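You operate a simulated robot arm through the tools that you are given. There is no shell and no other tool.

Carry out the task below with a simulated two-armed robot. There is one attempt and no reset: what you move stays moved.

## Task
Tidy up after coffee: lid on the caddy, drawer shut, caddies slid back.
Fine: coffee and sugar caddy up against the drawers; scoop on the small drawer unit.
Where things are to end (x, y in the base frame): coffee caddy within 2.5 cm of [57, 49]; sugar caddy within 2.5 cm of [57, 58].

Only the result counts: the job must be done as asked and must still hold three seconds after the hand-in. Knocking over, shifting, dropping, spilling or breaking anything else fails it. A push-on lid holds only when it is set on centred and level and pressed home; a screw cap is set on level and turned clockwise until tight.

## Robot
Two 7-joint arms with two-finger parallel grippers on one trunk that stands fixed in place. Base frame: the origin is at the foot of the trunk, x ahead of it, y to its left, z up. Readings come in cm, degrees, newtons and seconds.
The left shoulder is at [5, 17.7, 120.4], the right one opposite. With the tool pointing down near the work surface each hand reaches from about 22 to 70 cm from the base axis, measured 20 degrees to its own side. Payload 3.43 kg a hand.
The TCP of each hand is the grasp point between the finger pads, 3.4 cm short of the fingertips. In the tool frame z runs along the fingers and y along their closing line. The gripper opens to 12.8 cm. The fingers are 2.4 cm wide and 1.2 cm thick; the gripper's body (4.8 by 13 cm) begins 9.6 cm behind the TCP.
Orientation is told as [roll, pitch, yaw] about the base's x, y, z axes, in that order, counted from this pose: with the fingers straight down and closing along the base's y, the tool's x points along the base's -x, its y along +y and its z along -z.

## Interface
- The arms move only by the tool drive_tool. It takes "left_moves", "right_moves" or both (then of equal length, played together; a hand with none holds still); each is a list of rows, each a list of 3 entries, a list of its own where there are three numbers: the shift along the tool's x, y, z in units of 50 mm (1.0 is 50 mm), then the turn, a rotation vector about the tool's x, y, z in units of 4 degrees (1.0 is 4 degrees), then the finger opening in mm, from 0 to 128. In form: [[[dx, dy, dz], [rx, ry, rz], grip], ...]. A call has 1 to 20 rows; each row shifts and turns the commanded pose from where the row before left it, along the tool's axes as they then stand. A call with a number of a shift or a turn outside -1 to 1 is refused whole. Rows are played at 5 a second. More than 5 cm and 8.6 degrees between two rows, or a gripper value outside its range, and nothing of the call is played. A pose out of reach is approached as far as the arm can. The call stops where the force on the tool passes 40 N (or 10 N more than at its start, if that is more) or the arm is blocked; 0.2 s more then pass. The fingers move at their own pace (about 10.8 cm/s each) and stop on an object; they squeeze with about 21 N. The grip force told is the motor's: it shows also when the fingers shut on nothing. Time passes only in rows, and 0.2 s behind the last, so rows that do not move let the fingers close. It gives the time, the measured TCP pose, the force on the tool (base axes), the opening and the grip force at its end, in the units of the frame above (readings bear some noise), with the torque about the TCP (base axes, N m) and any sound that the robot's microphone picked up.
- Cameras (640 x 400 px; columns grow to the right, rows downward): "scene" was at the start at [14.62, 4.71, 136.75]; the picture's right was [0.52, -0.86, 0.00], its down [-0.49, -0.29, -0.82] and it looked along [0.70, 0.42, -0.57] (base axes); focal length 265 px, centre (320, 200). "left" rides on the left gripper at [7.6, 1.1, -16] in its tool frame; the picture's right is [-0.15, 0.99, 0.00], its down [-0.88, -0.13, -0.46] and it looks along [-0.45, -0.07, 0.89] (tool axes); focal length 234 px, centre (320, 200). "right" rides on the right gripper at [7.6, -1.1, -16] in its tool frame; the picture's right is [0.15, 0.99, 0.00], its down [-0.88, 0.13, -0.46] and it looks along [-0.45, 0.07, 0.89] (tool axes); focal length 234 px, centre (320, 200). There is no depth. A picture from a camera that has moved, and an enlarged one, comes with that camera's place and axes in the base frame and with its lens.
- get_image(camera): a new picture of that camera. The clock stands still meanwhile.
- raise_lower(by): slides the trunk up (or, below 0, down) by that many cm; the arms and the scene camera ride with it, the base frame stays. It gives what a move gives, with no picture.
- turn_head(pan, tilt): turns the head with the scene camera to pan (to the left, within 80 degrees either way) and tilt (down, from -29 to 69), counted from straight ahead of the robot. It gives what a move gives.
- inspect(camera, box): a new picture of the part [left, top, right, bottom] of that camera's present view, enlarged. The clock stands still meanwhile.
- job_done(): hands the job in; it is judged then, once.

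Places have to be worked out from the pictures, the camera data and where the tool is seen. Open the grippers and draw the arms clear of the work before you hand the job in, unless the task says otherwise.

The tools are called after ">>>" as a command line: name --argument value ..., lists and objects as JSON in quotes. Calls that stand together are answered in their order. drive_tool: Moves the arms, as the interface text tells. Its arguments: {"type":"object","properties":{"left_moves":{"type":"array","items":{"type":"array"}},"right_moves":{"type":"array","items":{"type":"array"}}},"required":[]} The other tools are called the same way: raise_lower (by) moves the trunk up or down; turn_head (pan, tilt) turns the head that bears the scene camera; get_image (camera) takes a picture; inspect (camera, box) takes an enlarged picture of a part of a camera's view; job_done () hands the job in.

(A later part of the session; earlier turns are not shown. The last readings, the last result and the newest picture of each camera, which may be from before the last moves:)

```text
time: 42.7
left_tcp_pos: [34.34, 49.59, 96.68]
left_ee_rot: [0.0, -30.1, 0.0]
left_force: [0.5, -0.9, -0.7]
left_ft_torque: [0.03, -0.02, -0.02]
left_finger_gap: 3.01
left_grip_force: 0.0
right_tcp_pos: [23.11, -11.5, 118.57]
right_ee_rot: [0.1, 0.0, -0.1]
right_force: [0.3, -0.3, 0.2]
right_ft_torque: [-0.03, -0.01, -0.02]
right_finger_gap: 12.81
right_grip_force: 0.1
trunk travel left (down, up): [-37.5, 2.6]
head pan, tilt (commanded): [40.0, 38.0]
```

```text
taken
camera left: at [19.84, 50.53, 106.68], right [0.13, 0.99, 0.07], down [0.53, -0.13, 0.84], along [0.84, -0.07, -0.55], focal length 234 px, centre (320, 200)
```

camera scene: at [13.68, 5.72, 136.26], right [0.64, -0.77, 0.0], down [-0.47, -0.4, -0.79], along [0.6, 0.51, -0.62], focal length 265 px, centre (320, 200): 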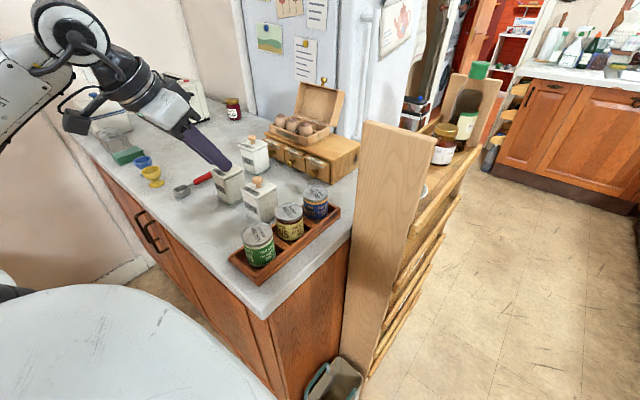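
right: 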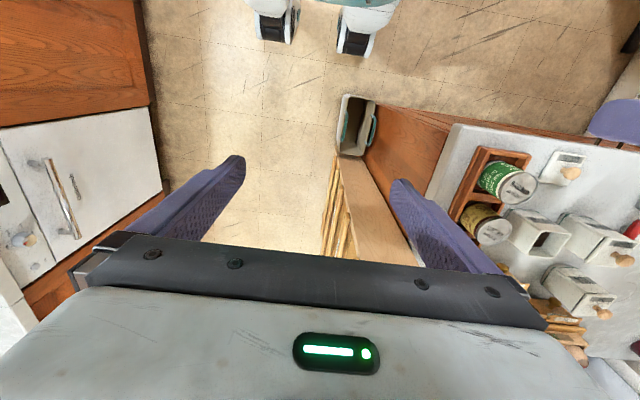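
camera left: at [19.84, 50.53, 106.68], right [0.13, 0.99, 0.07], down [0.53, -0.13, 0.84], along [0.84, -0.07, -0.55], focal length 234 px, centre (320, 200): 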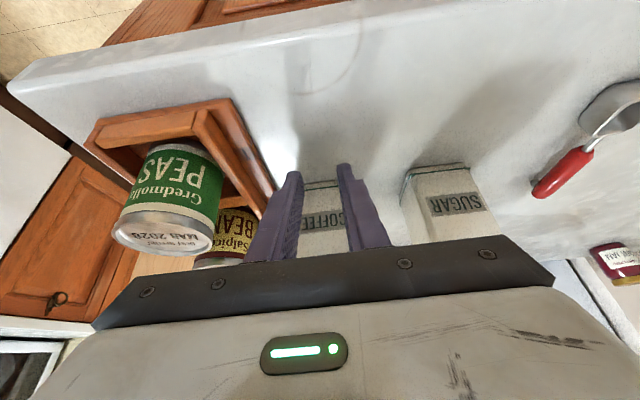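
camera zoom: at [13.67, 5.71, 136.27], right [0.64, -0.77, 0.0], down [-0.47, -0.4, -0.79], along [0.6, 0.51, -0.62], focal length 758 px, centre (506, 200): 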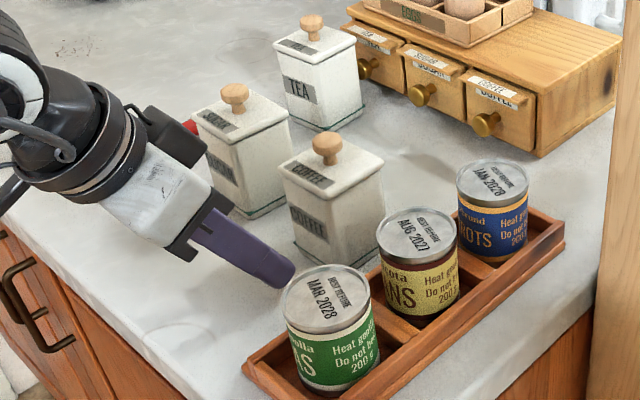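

I push forward in 1 cm steps, first 9 cm, then check.

>>> drive_tool --left_moves '[[[-0.26, 0, 0.15], [0, 0, 0], 30], [[-0.17, 0, 0.1], [0, 0, 0], 30], [[-0.12, 0, 0.07], [0, 0, 0], 30], [[-0.12, 0, 0.07], [0, 0, 0], 30], [[-0.17, 0, 0.1], [0, 0, 0], 30], [[-0.17, 0, 0.1], [0, 0, 0], 30], [[-0.17, -0.01, 0.1], [0, 0, 0], 30], [[-0.17, -0.01, 0.1], [0, 0, 0], 30], [[-0.17, -0.01, 0.1], [0, 0, 0], 30]]'

>>> inspect --camera "scene" --box '[170, 130, 340, 270]'

>>> get_image --camera "left"

```text
time: 44.7
left_tcp_pos: [43.3, 49.3, 96.76]
left_ee_rot: [0.0, -30.0, 0.0]
left_force: [0.5, 0.0, 0.7]
left_ft_torque: [0.0, -0.01, 0.03]
left_finger_gap: 3.02
left_grip_force: 0.2
right_tcp_pos: [23.2, -11.4, 118.64]
right_ee_rot: [0.1, -0.1, -0.1]
right_force: [-0.6, 0.7, 0.2]
right_ft_torque: [0.02, -0.02, 0.04]
right_finger_gap: 12.79
right_grip_force: 0.0
trunk travel left (down, up): [-37.5, 2.6]
head pan, tilt (commanded): [40.0, 38.0]
```

```text
2.86 times, centred on (255, 200) of scene
camera zoom: at [13.69, 5.71, 136.26], right [0.64, -0.77, 0.0], down [-0.47, -0.4, -0.79], along [0.6, 0.51, -0.62], focal length 758 px, centre (506, 200)
```

zoom: 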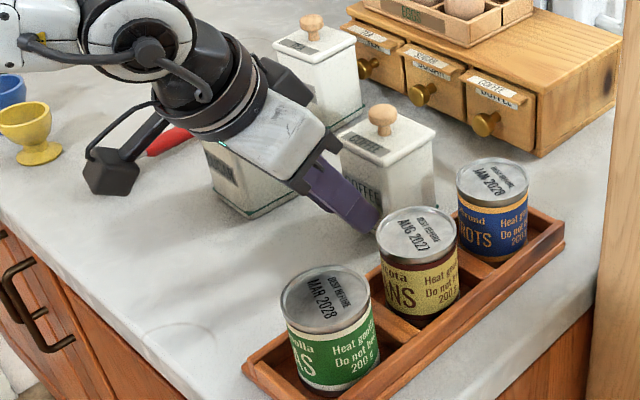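

```text
taken
camera left: at [28.66, 50.36, 106.75], right [0.13, 0.99, 0.07], down [0.53, -0.13, 0.84], along [0.84, -0.07, -0.54], focal length 234 px, centre (320, 200)
```

left: 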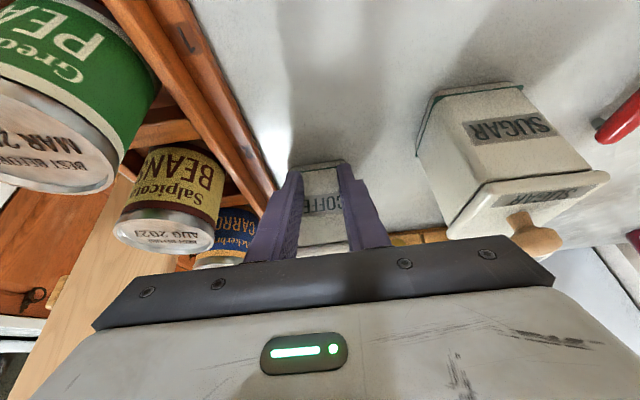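

The caddy slides cleanly, staying upright. I push on another 6 cm.

>>> drive_tool --left_moves '[[[-0.17, -0.01, 0.1], [0, 0, 0], 30], [[-0.17, -0.01, 0.1], [0, 0, 0], 30], [[-0.17, -0.01, 0.1], [0, 0, 0], 30], [[-0.17, -0.01, 0.1], [0, 0, 0], 30], [[-0.17, -0.01, 0.1], [0, 0, 0], 30], [[-0.17, 0, 0.1], [0, 0, 0], 30], [[0, 0, 0], [0, 0, 0], 30]]'

>>> inspect --camera "scene" --box '[200, 110, 350, 230]'

>>> get_image --camera "left"

```text
time: 46.3
left_tcp_pos: [49.16, 49.12, 96.71]
left_ee_rot: [0.1, -30.0, 0.0]
left_force: [0.1, -0.7, -1.0]
left_ft_torque: [-0.01, 0.0, -0.02]
left_finger_gap: 2.97
left_grip_force: 0.0
right_tcp_pos: [23.03, -11.52, 118.57]
right_ee_rot: [0.0, 0.0, -0.1]
right_force: [-0.1, -0.7, -1.1]
right_ft_torque: [0.02, 0.03, -0.01]
right_finger_gap: 12.82
right_grip_force: 0.0
trunk travel left (down, up): [-37.5, 2.6]
head pan, tilt (commanded): [40.0, 38.0]
```

```text
3.33 times, centred on (275, 170) of scene
camera zoom: at [13.68, 5.71, 136.26], right [0.64, -0.77, 0.0], down [-0.47, -0.4, -0.79], along [0.6, 0.51, -0.62], focal length 884 px, centre (470, 300)
```

zoom: 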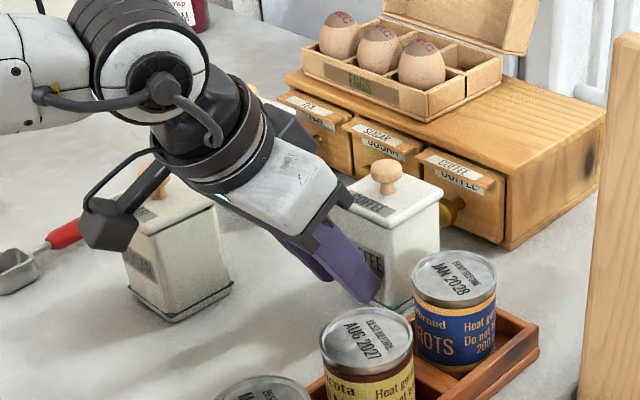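

```text
taken
camera left: at [34.57, 50.06, 106.7], right [0.13, 0.99, 0.07], down [0.53, -0.13, 0.84], along [0.84, -0.07, -0.55], focal length 234 px, centre (320, 200)
```

left: 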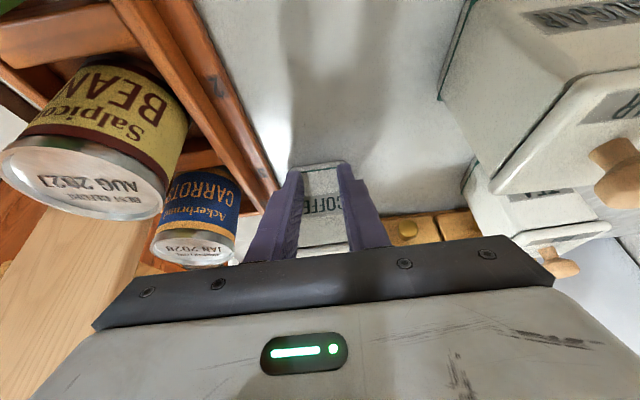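

Caddy centre is now about x≈54.9. I push the last 2 cm.

>>> drive_tool --left_moves '[[[-0.17, 0, 0.1], [0, 0, 0], 30], [[-0.1, 0, 0.058], [0, 0, 0], 30], [[-0.08, 0, 0.046], [0, 0, 0], 30], [[0, 0, 0], [0, 0, 0], 30]]'

>>> inspect --camera "scene" --box '[200, 110, 350, 230]'

```text
time: 47.3
left_tcp_pos: [51.19, 49.08, 96.57]
left_ee_rot: [0.0, -30.0, 0.0]
left_force: [-2.1, 0.8, 0.8]
left_ft_torque: [0.01, 0.01, 0.0]
left_finger_gap: 2.98
left_grip_force: 0.0
right_tcp_pos: [23.18, -11.52, 118.65]
right_ee_rot: [0.0, 0.0, -0.1]
right_force: [-0.5, -0.2, -0.3]
right_ft_torque: [0.0, 0.04, -0.02]
right_finger_gap: 12.83
right_grip_force: 0.1
trunk travel left (down, up): [-37.5, 2.6]
head pan, tilt (commanded): [40.0, 38.0]
```

```text
3.33 times, centred on (275, 170) of scene
camera zoom: at [13.67, 5.72, 136.26], right [0.64, -0.77, 0.0], down [-0.47, -0.4, -0.79], along [0.6, 0.51, -0.62], focal length 884 px, centre (470, 300)
```

zoom: 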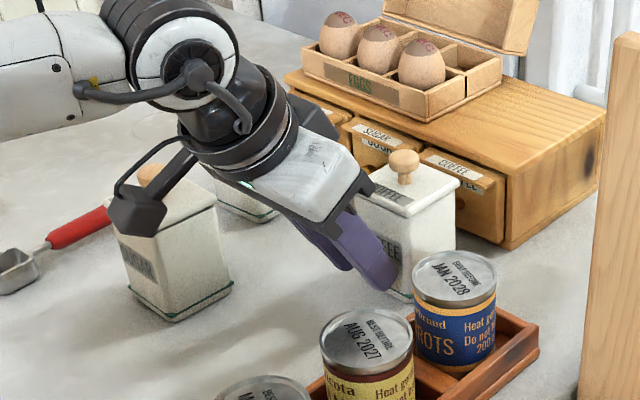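

The coffee caddy now stands at about [57, 49] just short of the drawer knob. I back off along the same line and rise.

>>> drive_tool --left_moves '[[[0.35, 0, -0.2], [0, 0, 0], 30], [[0.69, 0, -0.4], [0, 0, 0], 30], [[0.69, 0, -0.4], [0, 0, 0], 30], [[0.69, 0, -0.4], [0, 0, 0], 30], [[0.5, 0, -0.3], [0, 0, 0], 30], [[-0.4, 0, -0.69], [0, 0, 0], 30], [[-0.4, 0, -0.69], [0, 0, 0], 30], [[-0.4, 0, -0.69], [0, 0, 0], 30], [[0, 0, 0], [0, 0, 0], 30]]'

>>> inspect --camera "scene" --box '[200, 100, 370, 240]'

>>> get_image --camera "left"

```text
time: 49.3
left_tcp_pos: [34.2, 49.19, 108.81]
left_ee_rot: [0.0, -30.0, 0.0]
left_force: [0.2, 0.5, -1.0]
left_ft_torque: [0.01, 0.0, -0.01]
left_finger_gap: 3.02
left_grip_force: 0.0
right_tcp_pos: [23.14, -11.61, 118.63]
right_ee_rot: [0.1, 0.0, 0.1]
right_force: [0.2, 0.2, 0.1]
right_ft_torque: [0.0, -0.01, 0.01]
right_finger_gap: 12.8
right_grip_force: 0.0
trunk travel left (down, up): [-37.5, 2.6]
head pan, tilt (commanded): [40.0, 38.0]
```

```text
2.86 times, centred on (285, 170) of scene
camera zoom: at [13.68, 5.74, 136.26], right [0.64, -0.77, 0.0], down [-0.47, -0.4, -0.79], along [0.6, 0.51, -0.62], focal length 758 px, centre (420, 286)
```

zoom: 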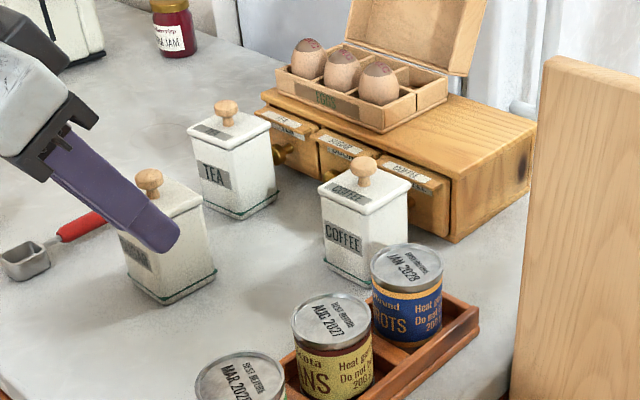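

```text
taken
camera left: at [19.57, 50.21, 118.77], right [0.13, 0.99, 0.07], down [0.53, -0.13, 0.83], along [0.84, -0.07, -0.55], focal length 234 px, centre (320, 200)
```

left: 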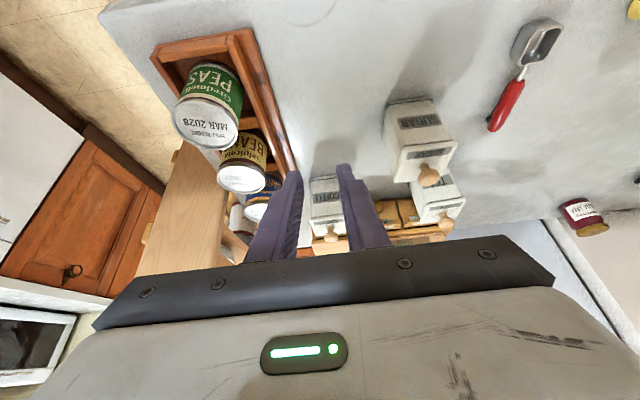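

>>> inspect --camera "left" --box '[300, 80, 500, 260]'

>>> inspect --camera "scene" --box '[205, 140, 295, 200]'

```text
2.22 times, centred on (400, 170) of left
camera zoom: at [19.57, 50.21, 118.77], right [0.13, 0.99, 0.07], down [0.53, -0.13, 0.83], along [0.84, -0.07, -0.55], focal length 520 px, centre (142, 267)
```

zoom: 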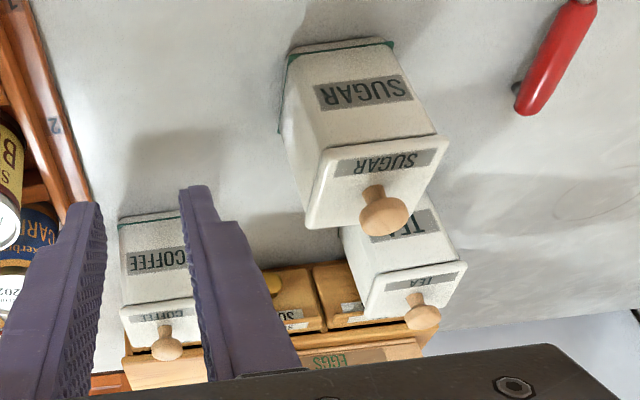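

```text
6.67 times, centred on (250, 170) of scene
camera zoom: at [13.68, 5.74, 136.26], right [0.64, -0.77, 0.0], down [-0.47, -0.4, -0.79], along [0.6, 0.51, -0.62], focal length 1768 px, centre (787, 400)
```

zoom: 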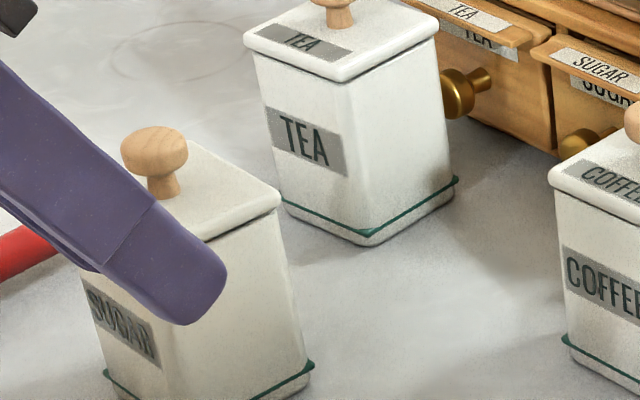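

Sugar caddy centre is about [43.2, 61.5] and needs about −3.3 cm in y too, so I will grip its body below the lid with a nearly horizontal hand. I tilt to 64° and move over to y≈61.5, opening the fingers to 9 cm.

>>> drive_tool --left_moves '[[[0, 0.4, 0], [0, -1, 0], 90], [[0, 0.4, 0], [0, -1, 0], 90], [[0, 0.4, 0], [0, -1, 0], 90], [[0, 0.4, 0], [0, -1, 0], 90], [[0, 0.4, 0], [0, -1, 0], 90], [[0, 0.4, 0], [0, -1, 0], 90], [[0, 0.06, 0], [0, -1, 0], 90], [[0, 0, 0], [0, -1, 0], 90], [[0, 0, 0], [0, -0.5, 0], 90], [[0, 0, 0], [0, 0, 0], 90]]'

>>> get_image --camera "scene"

>>> get_image --camera "left"

```text
time: 51.5
left_tcp_pos: [40.58, 50.26, 110.44]
left_ee_rot: [0.0, -64.1, -0.1]
left_force: [-0.6, 1.0, -0.8]
left_ft_torque: [-0.01, 0.0, -0.04]
left_finger_gap: 9.02
left_grip_force: 0.2
left hand out of reach, approached as far as the arm can: row 1, 2, 3, 4, 5, 6
right_tcp_pos: [23.1, -11.48, 118.5]
right_ee_rot: [0.0, 0.0, -0.1]
right_force: [0.1, -0.4, -0.1]
right_ft_torque: [0.01, -0.02, 0.01]
right_finger_gap: 12.78
right_grip_force: 0.1
trunk travel left (down, up): [-37.5, 2.6]
head pan, tilt (commanded): [40.0, 38.0]
```

```text
taken
camera scene: at [13.68, 5.72, 136.26], right [0.64, -0.77, 0.0], down [-0.47, -0.4, -0.79], along [0.6, 0.51, -0.62], focal length 265 px, centre (320, 200)
```

scene: 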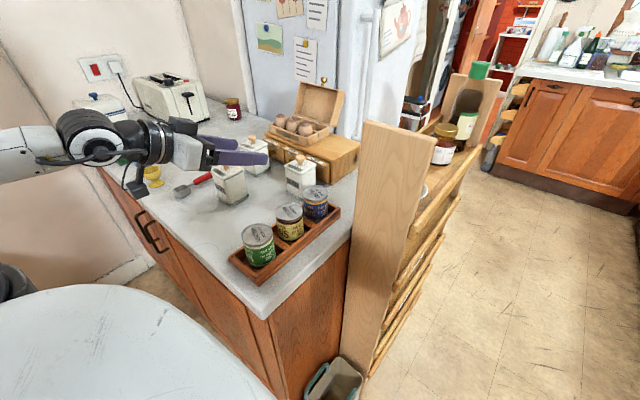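

```text
taken
camera left: at [22.84, 51.28, 110.61], right [0.06, 0.99, 0.13], down [-0.02, -0.13, 0.99], along [1.0, -0.07, 0.02], focal length 234 px, centre (320, 200)
```

left: 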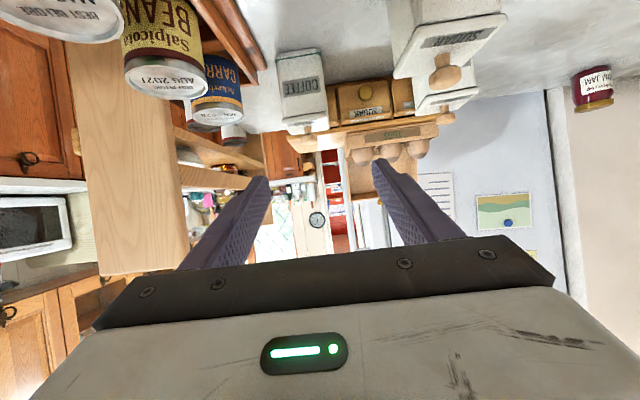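

The arm was too folded near y 49 but is now at [40.6, 50.3, 110.4] with the right tilt. I move to y≈61.5 high above the sugar caddy, then back in x.

>>> drive_tool --left_moves '[[[0, 0.75, 0], [0, 0, 0], 90], [[0, 0.75, 0], [0, 0, 0], 90], [[0, 0.75, 0], [0, 0, 0], 90], [[0.32, 0, -0.65], [0, 0, 0], 90], [[0.32, 0, -0.65], [0, 0, 0], 90], [[0, 0, 0], [0, 0, 0], 90]]'

>>> get_image --camera "scene"

>>> get_image --camera "left"

```text
time: 52.9
left_tcp_pos: [31.43, 60.91, 110.29]
left_ee_rot: [0.3, -65.5, 5.8]
left_force: [-0.3, 0.0, -0.3]
left_ft_torque: [0.02, -0.01, -0.01]
left_finger_gap: 9.0
left_grip_force: 0.0
left hand out of reach, approached as far as the arm can: row 1, 2
right_tcp_pos: [23.08, -11.48, 118.68]
right_ee_rot: [0.0, 0.0, -0.2]
right_force: [-0.2, -0.2, -0.7]
right_ft_torque: [0.05, 0.0, 0.03]
right_finger_gap: 12.8
right_grip_force: 0.0
trunk travel left (down, up): [-37.5, 2.6]
head pan, tilt (commanded): [40.0, 38.0]
```

```text
taken
camera scene: at [13.67, 5.7, 136.27], right [0.64, -0.77, 0.0], down [-0.47, -0.4, -0.79], along [0.6, 0.51, -0.62], focal length 265 px, centre (320, 200)
```

scene: 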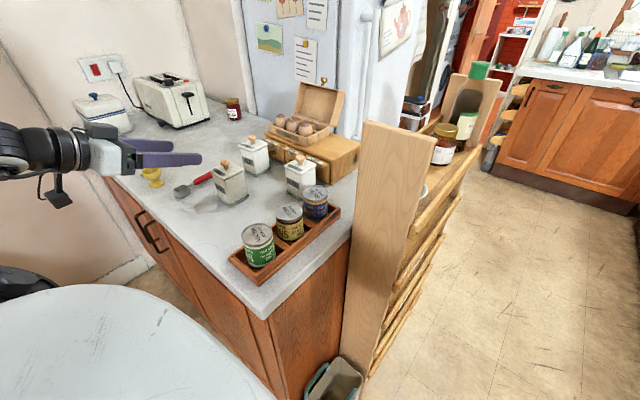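

```text
taken
camera left: at [13.74, 59.89, 109.95], right [-0.04, 0.99, 0.14], down [-0.03, -0.14, 0.99], along [1.0, 0.04, 0.04], focal length 234 px, centre (320, 200)
```

left: 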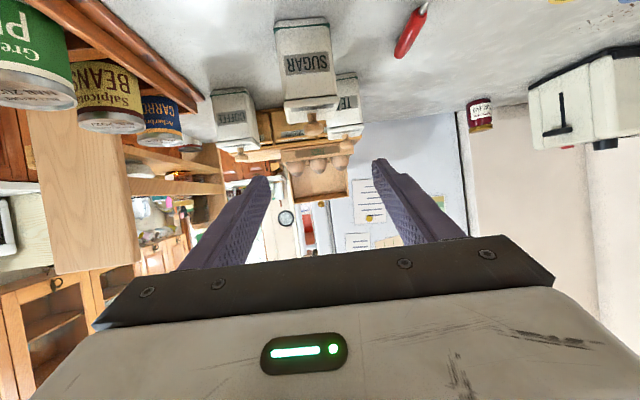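

The pose ended with a 5.8° yaw. I correct the orientation in place before lowering.

>>> drive_tool --left_moves '[[[0, 0, 0], [0.66, 0.19, 0.3], 90], [[0, 0, 0], [0.66, 0.19, 0.3], 90], [[0, 0, 0], [0, 0, 0], 90]]'

```text
time: 53.7
left_tcp_pos: [31.56, 60.84, 110.28]
left_ee_rot: [0.1, -63.9, 0.1]
left_force: [0.3, 0.4, 0.3]
left_ft_torque: [-0.01, 0.01, 0.0]
left_finger_gap: 8.99
left_grip_force: 0.1
right_tcp_pos: [23.14, -11.5, 118.68]
right_ee_rot: [-0.1, 0.1, -0.1]
right_force: [-0.5, -0.1, 1.0]
right_ft_torque: [-0.01, 0.01, 0.0]
right_finger_gap: 12.79
right_grip_force: 0.1
trunk travel left (down, up): [-37.5, 2.6]
head pan, tilt (commanded): [40.0, 38.0]
```

Orientation fixed. I lower toward grip height in front of the sugar caddy.

>>> drive_tool --left_moves '[[[0.65, 0.03, 0.37], [0, 0, 0], 90], [[0.65, 0.03, 0.37], [0, 0, 0], 90], [[0.65, 0.03, 0.37], [0, 0, 0], 90], [[0, 0, 0], [0, 0, 0], 90]]'

>>> get_image --camera "scene"

>>> get_image --camera "left"

```text
time: 54.7
left_tcp_pos: [32.15, 61.23, 99.14]
left_ee_rot: [0.2, -64.0, 0.2]
left_force: [-0.8, -0.4, -0.1]
left_ft_torque: [0.0, 0.01, 0.03]
left_finger_gap: 8.99
left_grip_force: 0.0
right_tcp_pos: [23.02, -11.7, 118.62]
right_ee_rot: [0.0, -0.1, -0.1]
right_force: [0.0, 0.4, 0.6]
right_ft_torque: [0.02, -0.01, 0.02]
right_finger_gap: 12.8
right_grip_force: 0.1
trunk travel left (down, up): [-37.5, 2.6]
head pan, tilt (commanded): [40.0, 38.0]
```

```text
taken
camera scene: at [13.67, 5.67, 136.27], right [0.64, -0.77, 0.0], down [-0.47, -0.4, -0.79], along [0.6, 0.51, -0.62], focal length 265 px, centre (320, 200)
```

scene: 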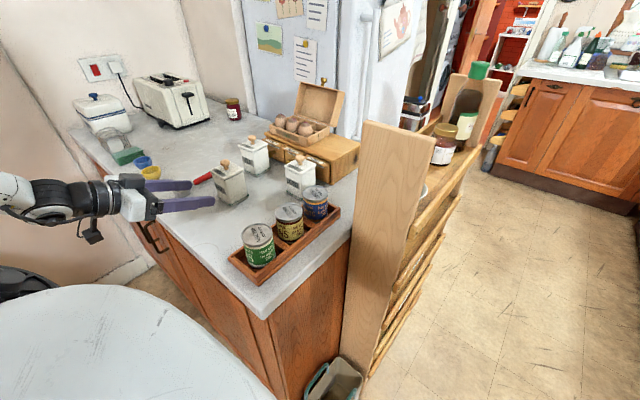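

```text
taken
camera left: at [14.39, 62.13, 99.29], right [0.06, 0.99, 0.13], down [-0.02, -0.13, 0.99], along [1.0, -0.06, 0.01], focal length 234 px, centre (320, 200)
```

left: 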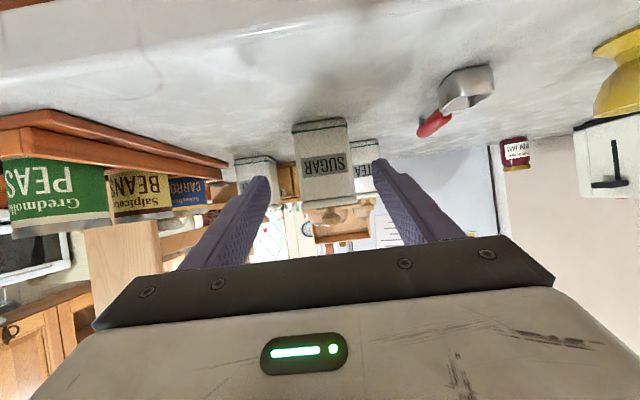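

>>> inspect --camera "scene" --box '[50, 150, 260, 270]'

```text
3.05 times, centred on (155, 210) of scene
camera zoom: at [13.67, 5.67, 136.27], right [0.64, -0.77, 0.0], down [-0.47, -0.4, -0.79], along [0.6, 0.51, -0.62], focal length 808 px, centre (823, 170)
```

zoom: 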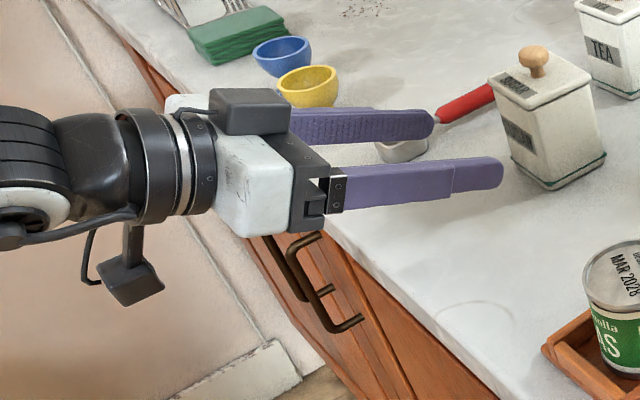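

Clearances look fine (camera box hangs about 2.3 cm below the lens). I lower to z≈95.8 and then look before moving in.

>>> drive_tool --left_moves '[[[0.6, 0.04, 0.29], [0, 0, 0], 90], [[0, 0, 0], [0, 0, 0], 90]]'

>>> inspect --camera "left" --box '[220, 100, 420, 230]'

>>> inspect --camera "scene" --box '[50, 150, 260, 270]'

```text
time: 55.3
left_tcp_pos: [32.11, 61.45, 95.82]
left_ee_rot: [0.2, -64.0, 0.2]
left_force: [-0.3, -0.2, -0.2]
left_ft_torque: [0.01, 0.01, -0.01]
left_finger_gap: 9.03
left_grip_force: 0.1
right_tcp_pos: [23.04, -11.43, 118.51]
right_ee_rot: [-0.1, 0.0, -0.1]
right_force: [0.6, -0.2, 0.8]
right_ft_torque: [0.01, 0.01, 0.02]
right_finger_gap: 12.8
right_grip_force: 0.1
trunk travel left (down, up): [-37.5, 2.6]
head pan, tilt (commanded): [40.0, 38.0]
```

```text
3.08 times, centred on (320, 165) of left
camera zoom: at [14.41, 62.36, 95.94], right [0.06, 0.99, 0.13], down [-0.02, -0.13, 0.99], along [1.0, -0.06, 0.01], focal length 720 px, centre (320, 308)
```

zoom: 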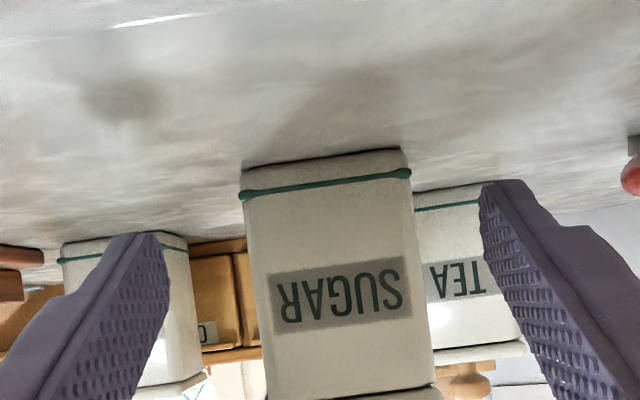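

```text
3.05 times, centred on (155, 210) of scene
camera zoom: at [13.67, 5.68, 136.27], right [0.64, -0.77, 0.0], down [-0.47, -0.4, -0.79], along [0.6, 0.51, -0.62], focal length 808 px, centre (823, 170)
```

zoom: 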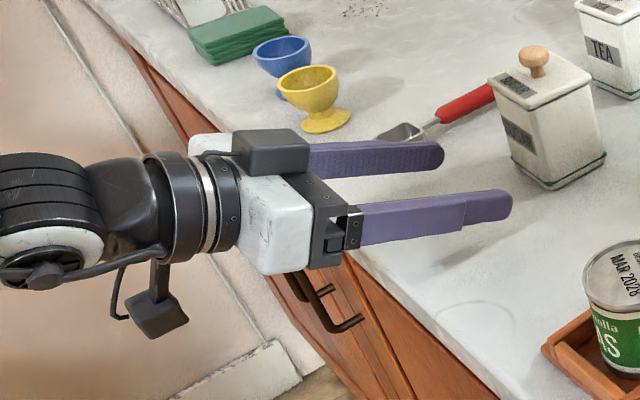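

The caddy's near base edge reads z≈91.1 (counter) and its centre y≈61.6. I move the open fingers forward around the caddy body.

>>> drive_tool --left_moves '[[[-0.22, 0.03, 0.45], [0, 0, 0], 90], [[-0.22, 0, 0.45], [0, 0, 0], 90], [[-0.22, 0, 0.45], [0, 0, 0], 90], [[-0.22, 0, 0.45], [0, 0, 0], 90], [[0, 0, 0], [0, 0, 0], 90]]'

>>> inspect --camera "left" --box '[170, 60, 470, 260]'

>>> inspect --camera "scene" --box '[120, 130, 290, 240]'

```text
time: 56.5
left_tcp_pos: [42.16, 61.68, 95.85]
left_ee_rot: [0.2, -64.0, 0.2]
left_force: [0.9, 0.4, -0.4]
left_ft_torque: [0.0, 0.01, 0.01]
left_finger_gap: 9.02
left_grip_force: 0.0
right_tcp_pos: [23.12, -11.54, 118.58]
right_ee_rot: [0.0, 0.0, -0.1]
right_force: [-0.3, -0.2, 1.1]
right_ft_torque: [0.01, -0.03, 0.03]
right_finger_gap: 12.8
right_grip_force: 0.1
trunk travel left (down, up): [-37.5, 2.6]
head pan, tilt (commanded): [40.0, 38.0]
```

```text
2.00 times, centred on (320, 160) of left
camera zoom: at [24.42, 62.67, 95.96], right [0.06, 0.99, 0.13], down [-0.02, -0.13, 0.99], along [1.0, -0.06, 0.01], focal length 468 px, centre (320, 280)
```

zoom: 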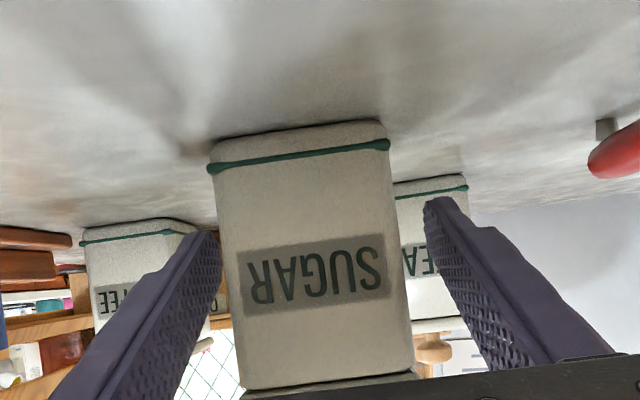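

```text
3.64 times, centred on (205, 185) of scene
camera zoom: at [13.67, 5.7, 136.27], right [0.64, -0.77, 0.0], down [-0.47, -0.4, -0.79], along [0.6, 0.51, -0.62], focal length 965 px, centre (738, 254)
```

zoom: 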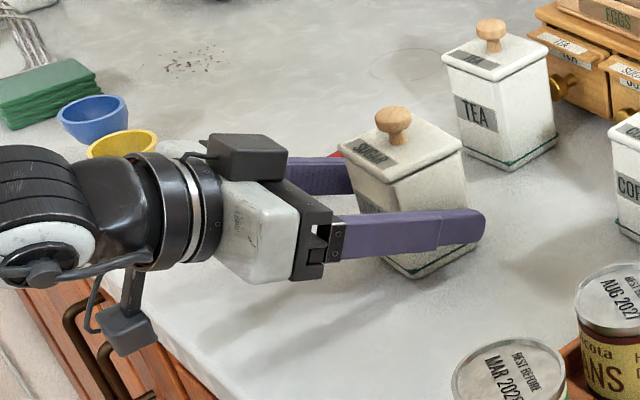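

Fingers straddle the body below the lid. I close gently on it.

>>> drive_tool --left_moves '[[[0, 0, 0], [0, 0, 0], 75], [[0, 0, 0], [0, 0, 0], 66], [[0, 0, 0], [0, 0, 0], 62], [[0, 0, 0], [0, 0, 0], 50], [[0, 0, 0], [0, 0, 0], 50]]'

>>> inspect --camera "left" --box '[170, 60, 470, 260]'

>>> inspect --camera "scene" --box '[190, 140, 280, 210]'

```text
time: 57.7
left_tcp_pos: [42.13, 61.88, 95.85]
left_ee_rot: [0.1, -64.0, 0.2]
left_force: [0.7, -1.7, 0.5]
left_ft_torque: [-0.08, -0.18, -0.04]
left_finger_gap: 6.18
left_grip_force: 21.0
right_tcp_pos: [23.15, -11.49, 118.66]
right_ee_rot: [0.0, 0.0, -0.1]
right_force: [-0.3, -0.4, 0.3]
right_ft_torque: [0.0, 0.0, -0.02]
right_finger_gap: 12.79
right_grip_force: 0.1
trunk travel left (down, up): [-37.5, 2.6]
head pan, tilt (commanded): [40.0, 38.0]
```

```text
2.00 times, centred on (320, 160) of left
camera zoom: at [24.41, 62.64, 95.95], right [0.06, 0.99, 0.13], down [-0.02, -0.13, 0.99], along [1.0, -0.06, 0.01], focal length 468 px, centre (320, 280)
```

zoom: 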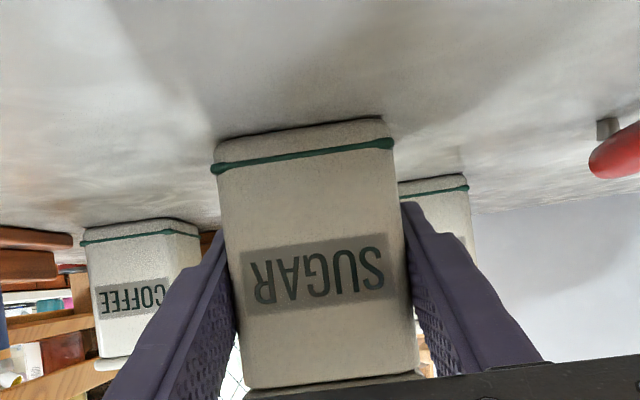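

```text
5.71 times, centred on (235, 175) of scene
camera zoom: at [13.69, 5.7, 136.26], right [0.64, -0.77, 0.0], down [-0.47, -0.4, -0.79], along [0.6, 0.51, -0.62], focal length 1516 px, centre (806, 343)
```

zoom: 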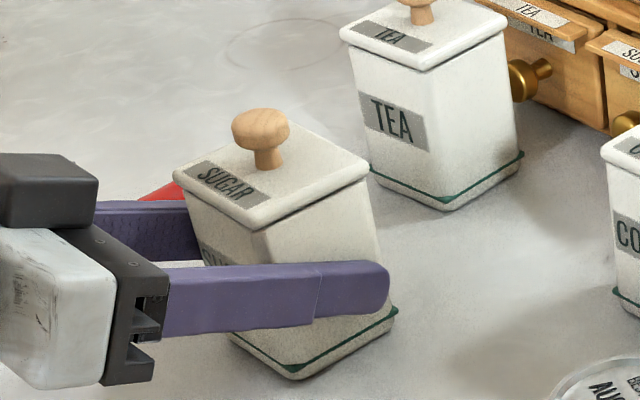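

Firm grip (gap 6.2 cm). I slide the sugar caddy diagonally: first 8 cm in x while shifting −3.6 cm in y.

>>> drive_tool --left_moves '[[[-0.0876, -0.09, 0.18], [0, 0, 0], 50], [[-0.0876, -0.09, 0.18], [0, 0, 0], 50], [[-0.0876, -0.09, 0.18], [0, 0, 0], 50], [[-0.0876, -0.09, 0.18], [0, 0, 0], 50], [[-0.0876, -0.09, 0.18], [0, 0, 0], 50], [[-0.0876, -0.09, 0.18], [0, 0, 0], 50], [[-0.0876, -0.09, 0.18], [0, 0, 0], 50], [[-0.0876, -0.09, 0.18], [0, 0, 0], 50], [[0, 0, 0], [0, 0, 0], 50]]'

>>> inspect --camera "scene" --box '[170, 110, 330, 230]'

>>> inspect --camera "left" --box '[170, 60, 470, 260]'

```text
time: 59.7
left_tcp_pos: [50.15, 58.12, 95.81]
left_ee_rot: [0.1, -64.0, 0.1]
left_force: [-1.8, 0.6, 1.9]
left_ft_torque: [-0.15, 0.15, -0.02]
left_finger_gap: 6.18
left_grip_force: 20.9
right_tcp_pos: [23.03, -11.49, 118.7]
right_ee_rot: [-0.1, 0.1, -0.2]
right_force: [0.5, 0.6, -1.0]
right_ft_torque: [0.01, 0.02, -0.04]
right_finger_gap: 12.82
right_grip_force: 0.1
trunk travel left (down, up): [-37.5, 2.6]
head pan, tilt (commanded): [40.0, 38.0]
```

```text
3.33 times, centred on (250, 170) of scene
camera zoom: at [13.65, 5.69, 136.27], right [0.64, -0.77, 0.0], down [-0.47, -0.4, -0.79], along [0.6, 0.51, -0.62], focal length 884 px, centre (553, 300)
```

zoom: 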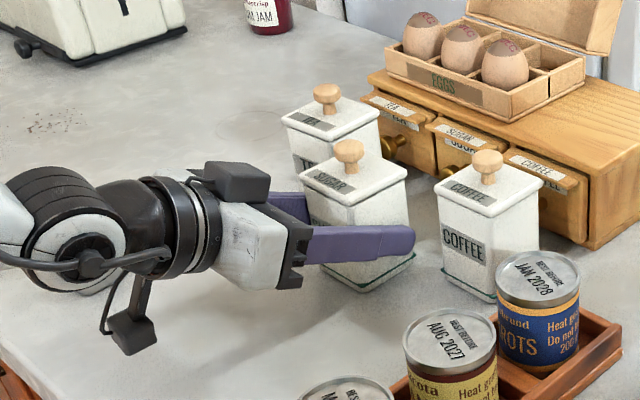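

```text
2.00 times, centred on (320, 160) of left
camera zoom: at [32.46, 59.06, 95.93], right [0.06, 0.99, 0.13], down [-0.02, -0.13, 0.99], along [1.0, -0.06, 0.01], focal length 468 px, centre (320, 280)
```

zoom: 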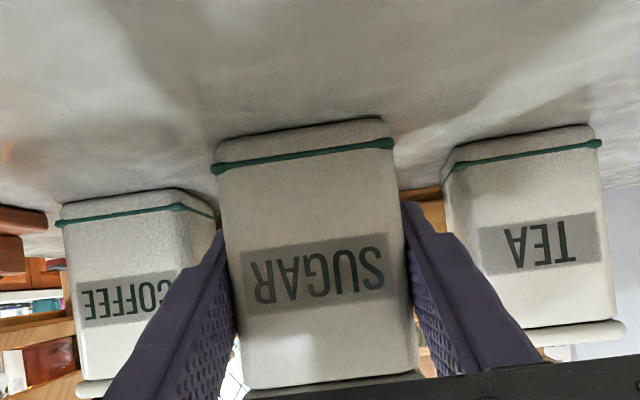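

Going well; caddy is at y≈58. I slide the remaining 5.6 cm straight in.

>>> drive_tool --left_moves '[[[-0.0876, 0, 0.18], [0, 0, 0], 50], [[-0.0876, 0, 0.18], [0, 0, 0], 50], [[-0.0876, 0, 0.18], [0, 0, 0], 50], [[-0.0876, 0, 0.18], [0, 0, 0], 50], [[-0.0876, 0, 0.18], [0, 0, 0], 50], [[-0.0526, 0, 0.108], [0, 0, 0], 50], [[0, 0, 0], [0, 0, 0], 50]]'

>>> inspect --camera "scene" --box '[170, 110, 330, 230]'

>>> inspect --camera "left" --box '[170, 60, 470, 260]'

```text
time: 61.3
left_tcp_pos: [54.85, 58.29, 95.67]
left_ee_rot: [0.1, -64.1, 0.4]
left_force: [-3.1, 0.8, 8.6]
left_ft_torque: [0.04, 0.42, 0.01]
left_finger_gap: 6.21
left_grip_force: 21.4
left hand out of reach, approached as far as the arm can: row 5
right_tcp_pos: [22.89, -11.62, 118.62]
right_ee_rot: [0.0, -0.2, -0.1]
right_force: [1.0, 0.6, 0.1]
right_ft_torque: [0.04, -0.07, -0.02]
right_finger_gap: 12.81
right_grip_force: 0.0
trunk travel left (down, up): [-37.5, 2.6]
head pan, tilt (commanded): [40.0, 38.0]
```

```text
3.33 times, centred on (250, 170) of scene
camera zoom: at [13.58, 5.64, 136.29], right [0.64, -0.77, 0.0], down [-0.47, -0.4, -0.79], along [0.6, 0.51, -0.61], focal length 884 px, centre (553, 300)
```

zoom: 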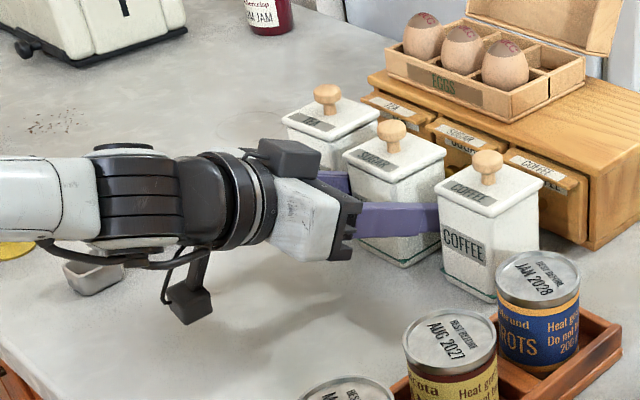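

```text
2.00 times, centred on (320, 160) of left
camera zoom: at [36.99, 59.11, 95.88], right [0.06, 0.99, 0.13], down [-0.03, -0.13, 0.99], along [1.0, -0.06, 0.02], focal length 468 px, centre (320, 280)
```

zoom: 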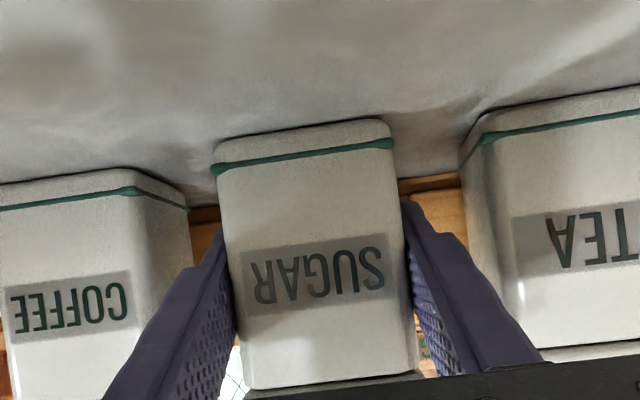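

The hand reached x 54.85 (one row flagged), so the caddy centre is about [55.9, 58.2], already within tolerance. I try one more centimetre, easing up slightly as the hand presses down a bit.

>>> drive_tool --left_moves '[[[-0.057, 0, 0.083], [0, 0, 0], 50], [[-0.057, 0, 0.083], [0, 0, 0], 50], [[0, 0, 0], [0, 0, 0], 50]]'

>>> inspect --camera "scene" --box '[210, 110, 330, 200]'

```text
time: 62.1
left_tcp_pos: [55.71, 58.13, 95.77]
left_ee_rot: [0.1, -64.2, 0.2]
left_force: [-1.3, -0.1, 7.1]
left_ft_torque: [-0.24, 0.31, 0.0]
left_finger_gap: 6.2
left_grip_force: 21.1
left hand out of reach, approached as far as the arm can: row 1
right_tcp_pos: [23.05, -11.6, 118.58]
right_ee_rot: [0.1, 0.0, 0.0]
right_force: [0.2, 0.6, 0.8]
right_ft_torque: [-0.03, 0.0, -0.01]
right_finger_gap: 12.8
right_grip_force: 0.1
trunk travel left (down, up): [-37.5, 2.6]
head pan, tilt (commanded): [40.0, 38.0]
```

```text
4.44 times, centred on (270, 155) of scene
camera zoom: at [13.61, 5.64, 136.28], right [0.64, -0.77, 0.0], down [-0.47, -0.4, -0.79], along [0.6, 0.51, -0.61], focal length 1179 px, centre (542, 400)
```

zoom: 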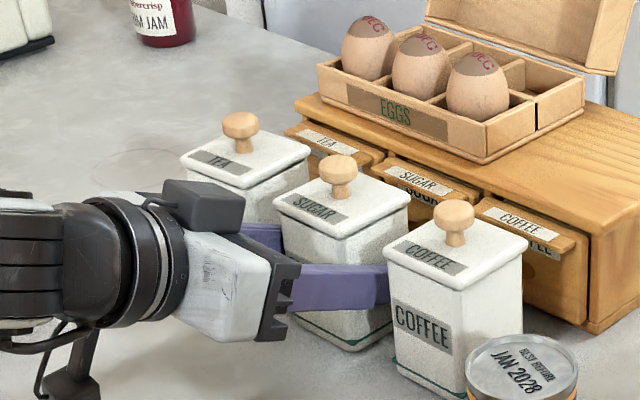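

Caddy centre now about [56.8, 58.1]. I open the fingers slightly (to 7.2 cm) and withdraw straight back.

>>> drive_tool --left_moves '[[[0, 0, 0], [0, 0, 0], 72], [[0, 0, 0], [0, 0, 0], 72], [[0, 0, 0], [0, 0, 0], 72]]'

>>> inspect --camera "left" --box '[170, 60, 470, 260]'

```text
time: 62.9
left_tcp_pos: [55.58, 58.21, 95.53]
left_ee_rot: [0.2, -64.1, 0.2]
left_force: [-0.4, 0.2, -0.1]
left_ft_torque: [0.02, -0.01, -0.02]
left_finger_gap: 7.18
left_grip_force: 0.2
right_tcp_pos: [23.04, -11.56, 118.6]
right_ee_rot: [0.0, 0.0, -0.1]
right_force: [0.1, 0.2, -0.5]
right_ft_torque: [0.01, -0.01, -0.01]
right_finger_gap: 12.79
right_grip_force: 0.2
trunk travel left (down, up): [-37.5, 2.6]
head pan, tilt (commanded): [40.0, 38.0]
```

```text
2.00 times, centred on (320, 160) of left
camera zoom: at [37.84, 59.11, 95.7], right [0.06, 0.99, 0.13], down [-0.02, -0.13, 0.99], along [1.0, -0.06, 0.02], focal length 468 px, centre (320, 280)
```

zoom: 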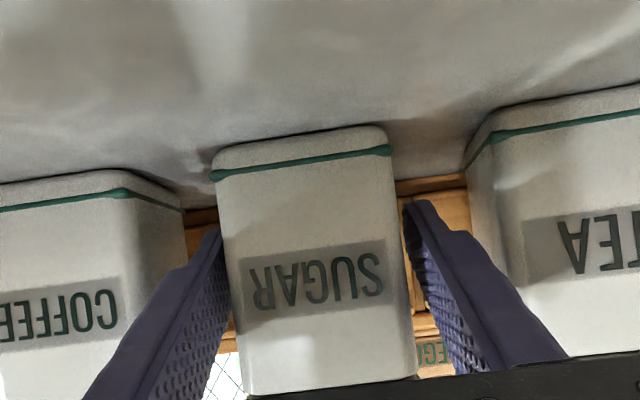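

Released cleanly with space on both sides. I withdraw straight back and then rise.

>>> drive_tool --left_moves '[[[0.0876, 0, -0.18], [0, 0, 0], 72], [[0.175, 0, -0.36], [0, 0, 0], 72], [[0.2, 0, -0.41], [0, 0, 0], 72], [[0.26, 0, -0.54], [0, 0, 0], 72], [[0.35, 0, -0.72], [0, 0, 0], 72], [[-0.54, 0, -0.263], [0, 0, 0], 72], [[-0.72, 0, -0.35], [0, 0, 0], 72], [[-0.72, 0, -0.35], [0, 0, 0], 72], [[0, 0, 0], [0, 0, 0], 72]]'

>>> get_image --camera "scene"

>>> get_image --camera "left"

```text
time: 64.9
left_tcp_pos: [43.44, 57.98, 106.64]
left_ee_rot: [0.0, -63.9, 0.2]
left_force: [0.2, -0.3, 0.1]
left_ft_torque: [-0.02, 0.0, -0.01]
left_finger_gap: 7.19
left_grip_force: 0.0
right_tcp_pos: [23.1, -11.47, 118.58]
right_ee_rot: [0.0, 0.0, -0.1]
right_force: [-0.1, 0.7, -0.1]
right_ft_torque: [0.01, -0.03, -0.01]
right_finger_gap: 12.79
right_grip_force: 0.2
trunk travel left (down, up): [-37.5, 2.6]
head pan, tilt (commanded): [40.0, 38.0]
```

```text
taken
camera scene: at [13.68, 5.76, 136.26], right [0.64, -0.77, 0.0], down [-0.47, -0.4, -0.79], along [0.6, 0.51, -0.62], focal length 265 px, centre (320, 200)
```

scene: 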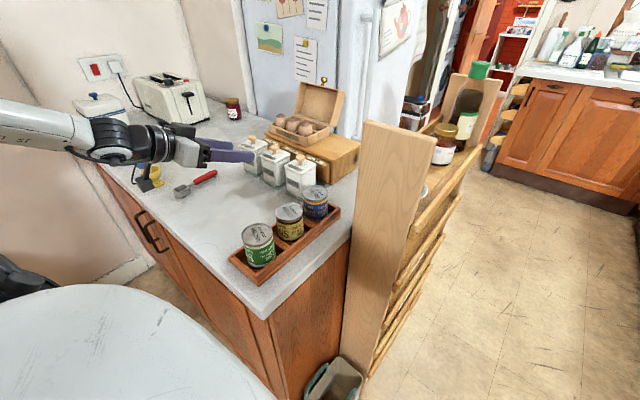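

```text
taken
camera left: at [25.67, 59.02, 106.81], right [0.06, 0.99, 0.13], down [-0.02, -0.13, 0.99], along [1.0, -0.06, 0.01], focal length 234 px, centre (320, 200)
```

left: 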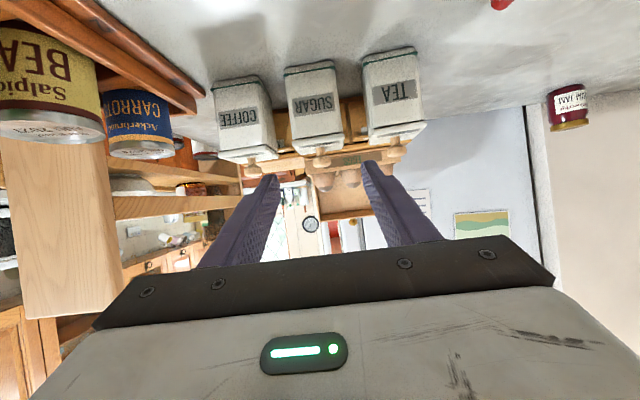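

All three caddies now stand in a row against the drawers. Now the scoop: I look at it closely.

>>> inspect --camera "scene" --box '[160, 155, 240, 210]'

>>> inspect --camera "scene" --box '[225, 100, 365, 210]'

```text
7.27 times, centred on (200, 182) of scene
camera zoom: at [13.68, 5.76, 136.26], right [0.64, -0.77, 0.0], down [-0.47, -0.4, -0.79], along [0.6, 0.51, -0.62], focal length 1929 px, centre (1193, 327)
```

zoom: 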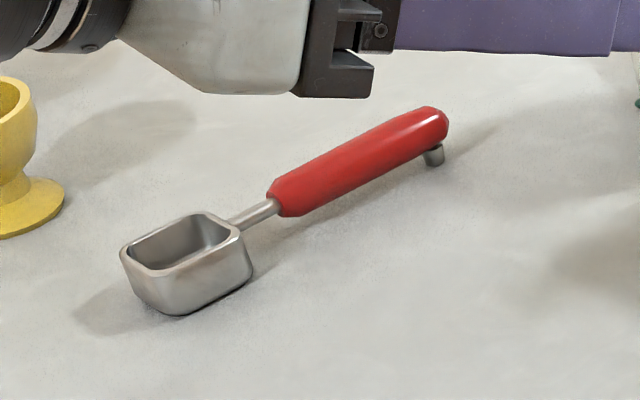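

```text
3.64 times, centred on (295, 155) of scene
camera zoom: at [13.68, 5.76, 136.26], right [0.64, -0.77, 0.0], down [-0.47, -0.4, -0.79], along [0.6, 0.51, -0.62], focal length 965 px, centre (411, 364)
```

zoom: 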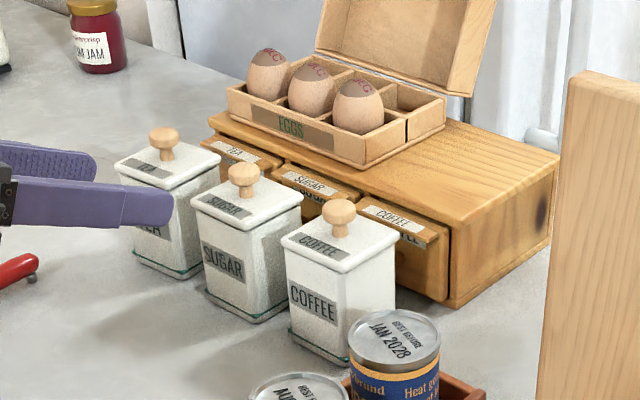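

The scoop lies with bowl at about [34.7, 73.1] (rim z≈94) and a raised red handle from [38.8, 73.8] to [46.6, 74.6], axis z≈93.4. I will take the handle close to the bowl with the hand yawed about 28° outward and tilted 60°; I swing over there at height first.

>>> drive_tool --left_moves '[[[0.053, 0.44, -0.108], [-0.899, 0, -0.438], 72], [[0.039, 0.447, -0.08], [-0.899, 0, -0.438], 72], [[0.025, 0.452, -0.052], [-0.899, 0, -0.438], 72], [[0.011, 0.455, -0.023], [-0.899, 0, -0.438], 72], [[-0.003, 0.456, 0.006], [-0.899, 0, -0.438], 72], [[-0.017, 0.455, 0.034], [-0.899, 0, -0.438], 72], [[-0.03, 0.451, 0.062], [-0.899, 0, -0.438], 72], [[0, 0, 0], [0, 1, 0], 72], [[0, 0, 0], [0, 0, 0], 72]]'

>>> get_image --camera "left"

>>> get_image --camera "scene"

```text
time: 66.9
left_tcp_pos: [39.09, 73.51, 106.82]
left_ee_rot: [0.2, -60.0, 28.2]
left_force: [-0.5, 0.6, 0.5]
left_ft_torque: [-0.01, -0.01, -0.02]
left_finger_gap: 7.17
left_grip_force: 0.1
right_tcp_pos: [23.12, -11.48, 118.66]
right_ee_rot: [-0.1, 0.0, -0.1]
right_force: [0.5, 0.7, -0.1]
right_ft_torque: [0.0, -0.03, 0.01]
right_finger_gap: 12.8
right_grip_force: 0.0
trunk travel left (down, up): [-37.5, 2.6]
head pan, tilt (commanded): [40.0, 38.0]
```

```text
taken
camera left: at [22.96, 66.04, 108.08], right [-0.41, 0.91, 0.13], down [0.1, -0.09, 0.99], along [0.91, 0.41, -0.06], focal length 234 px, centre (320, 200)
```

left: 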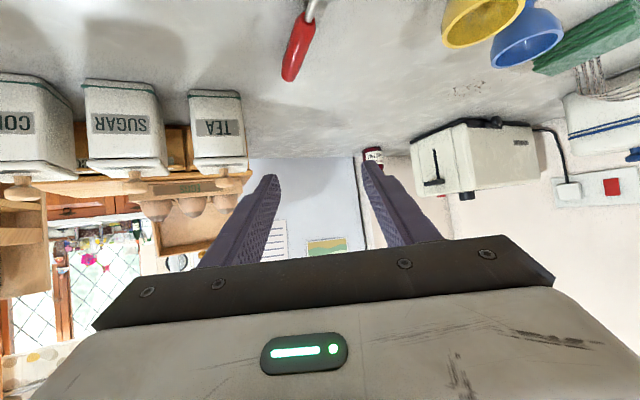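

```text
taken
camera scene: at [13.66, 5.75, 136.26], right [0.64, -0.77, 0.0], down [-0.47, -0.4, -0.79], along [0.6, 0.51, -0.62], focal length 265 px, centre (320, 200)
```

scene: 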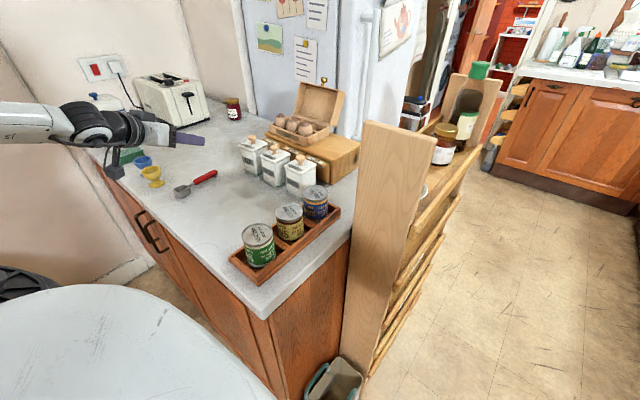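

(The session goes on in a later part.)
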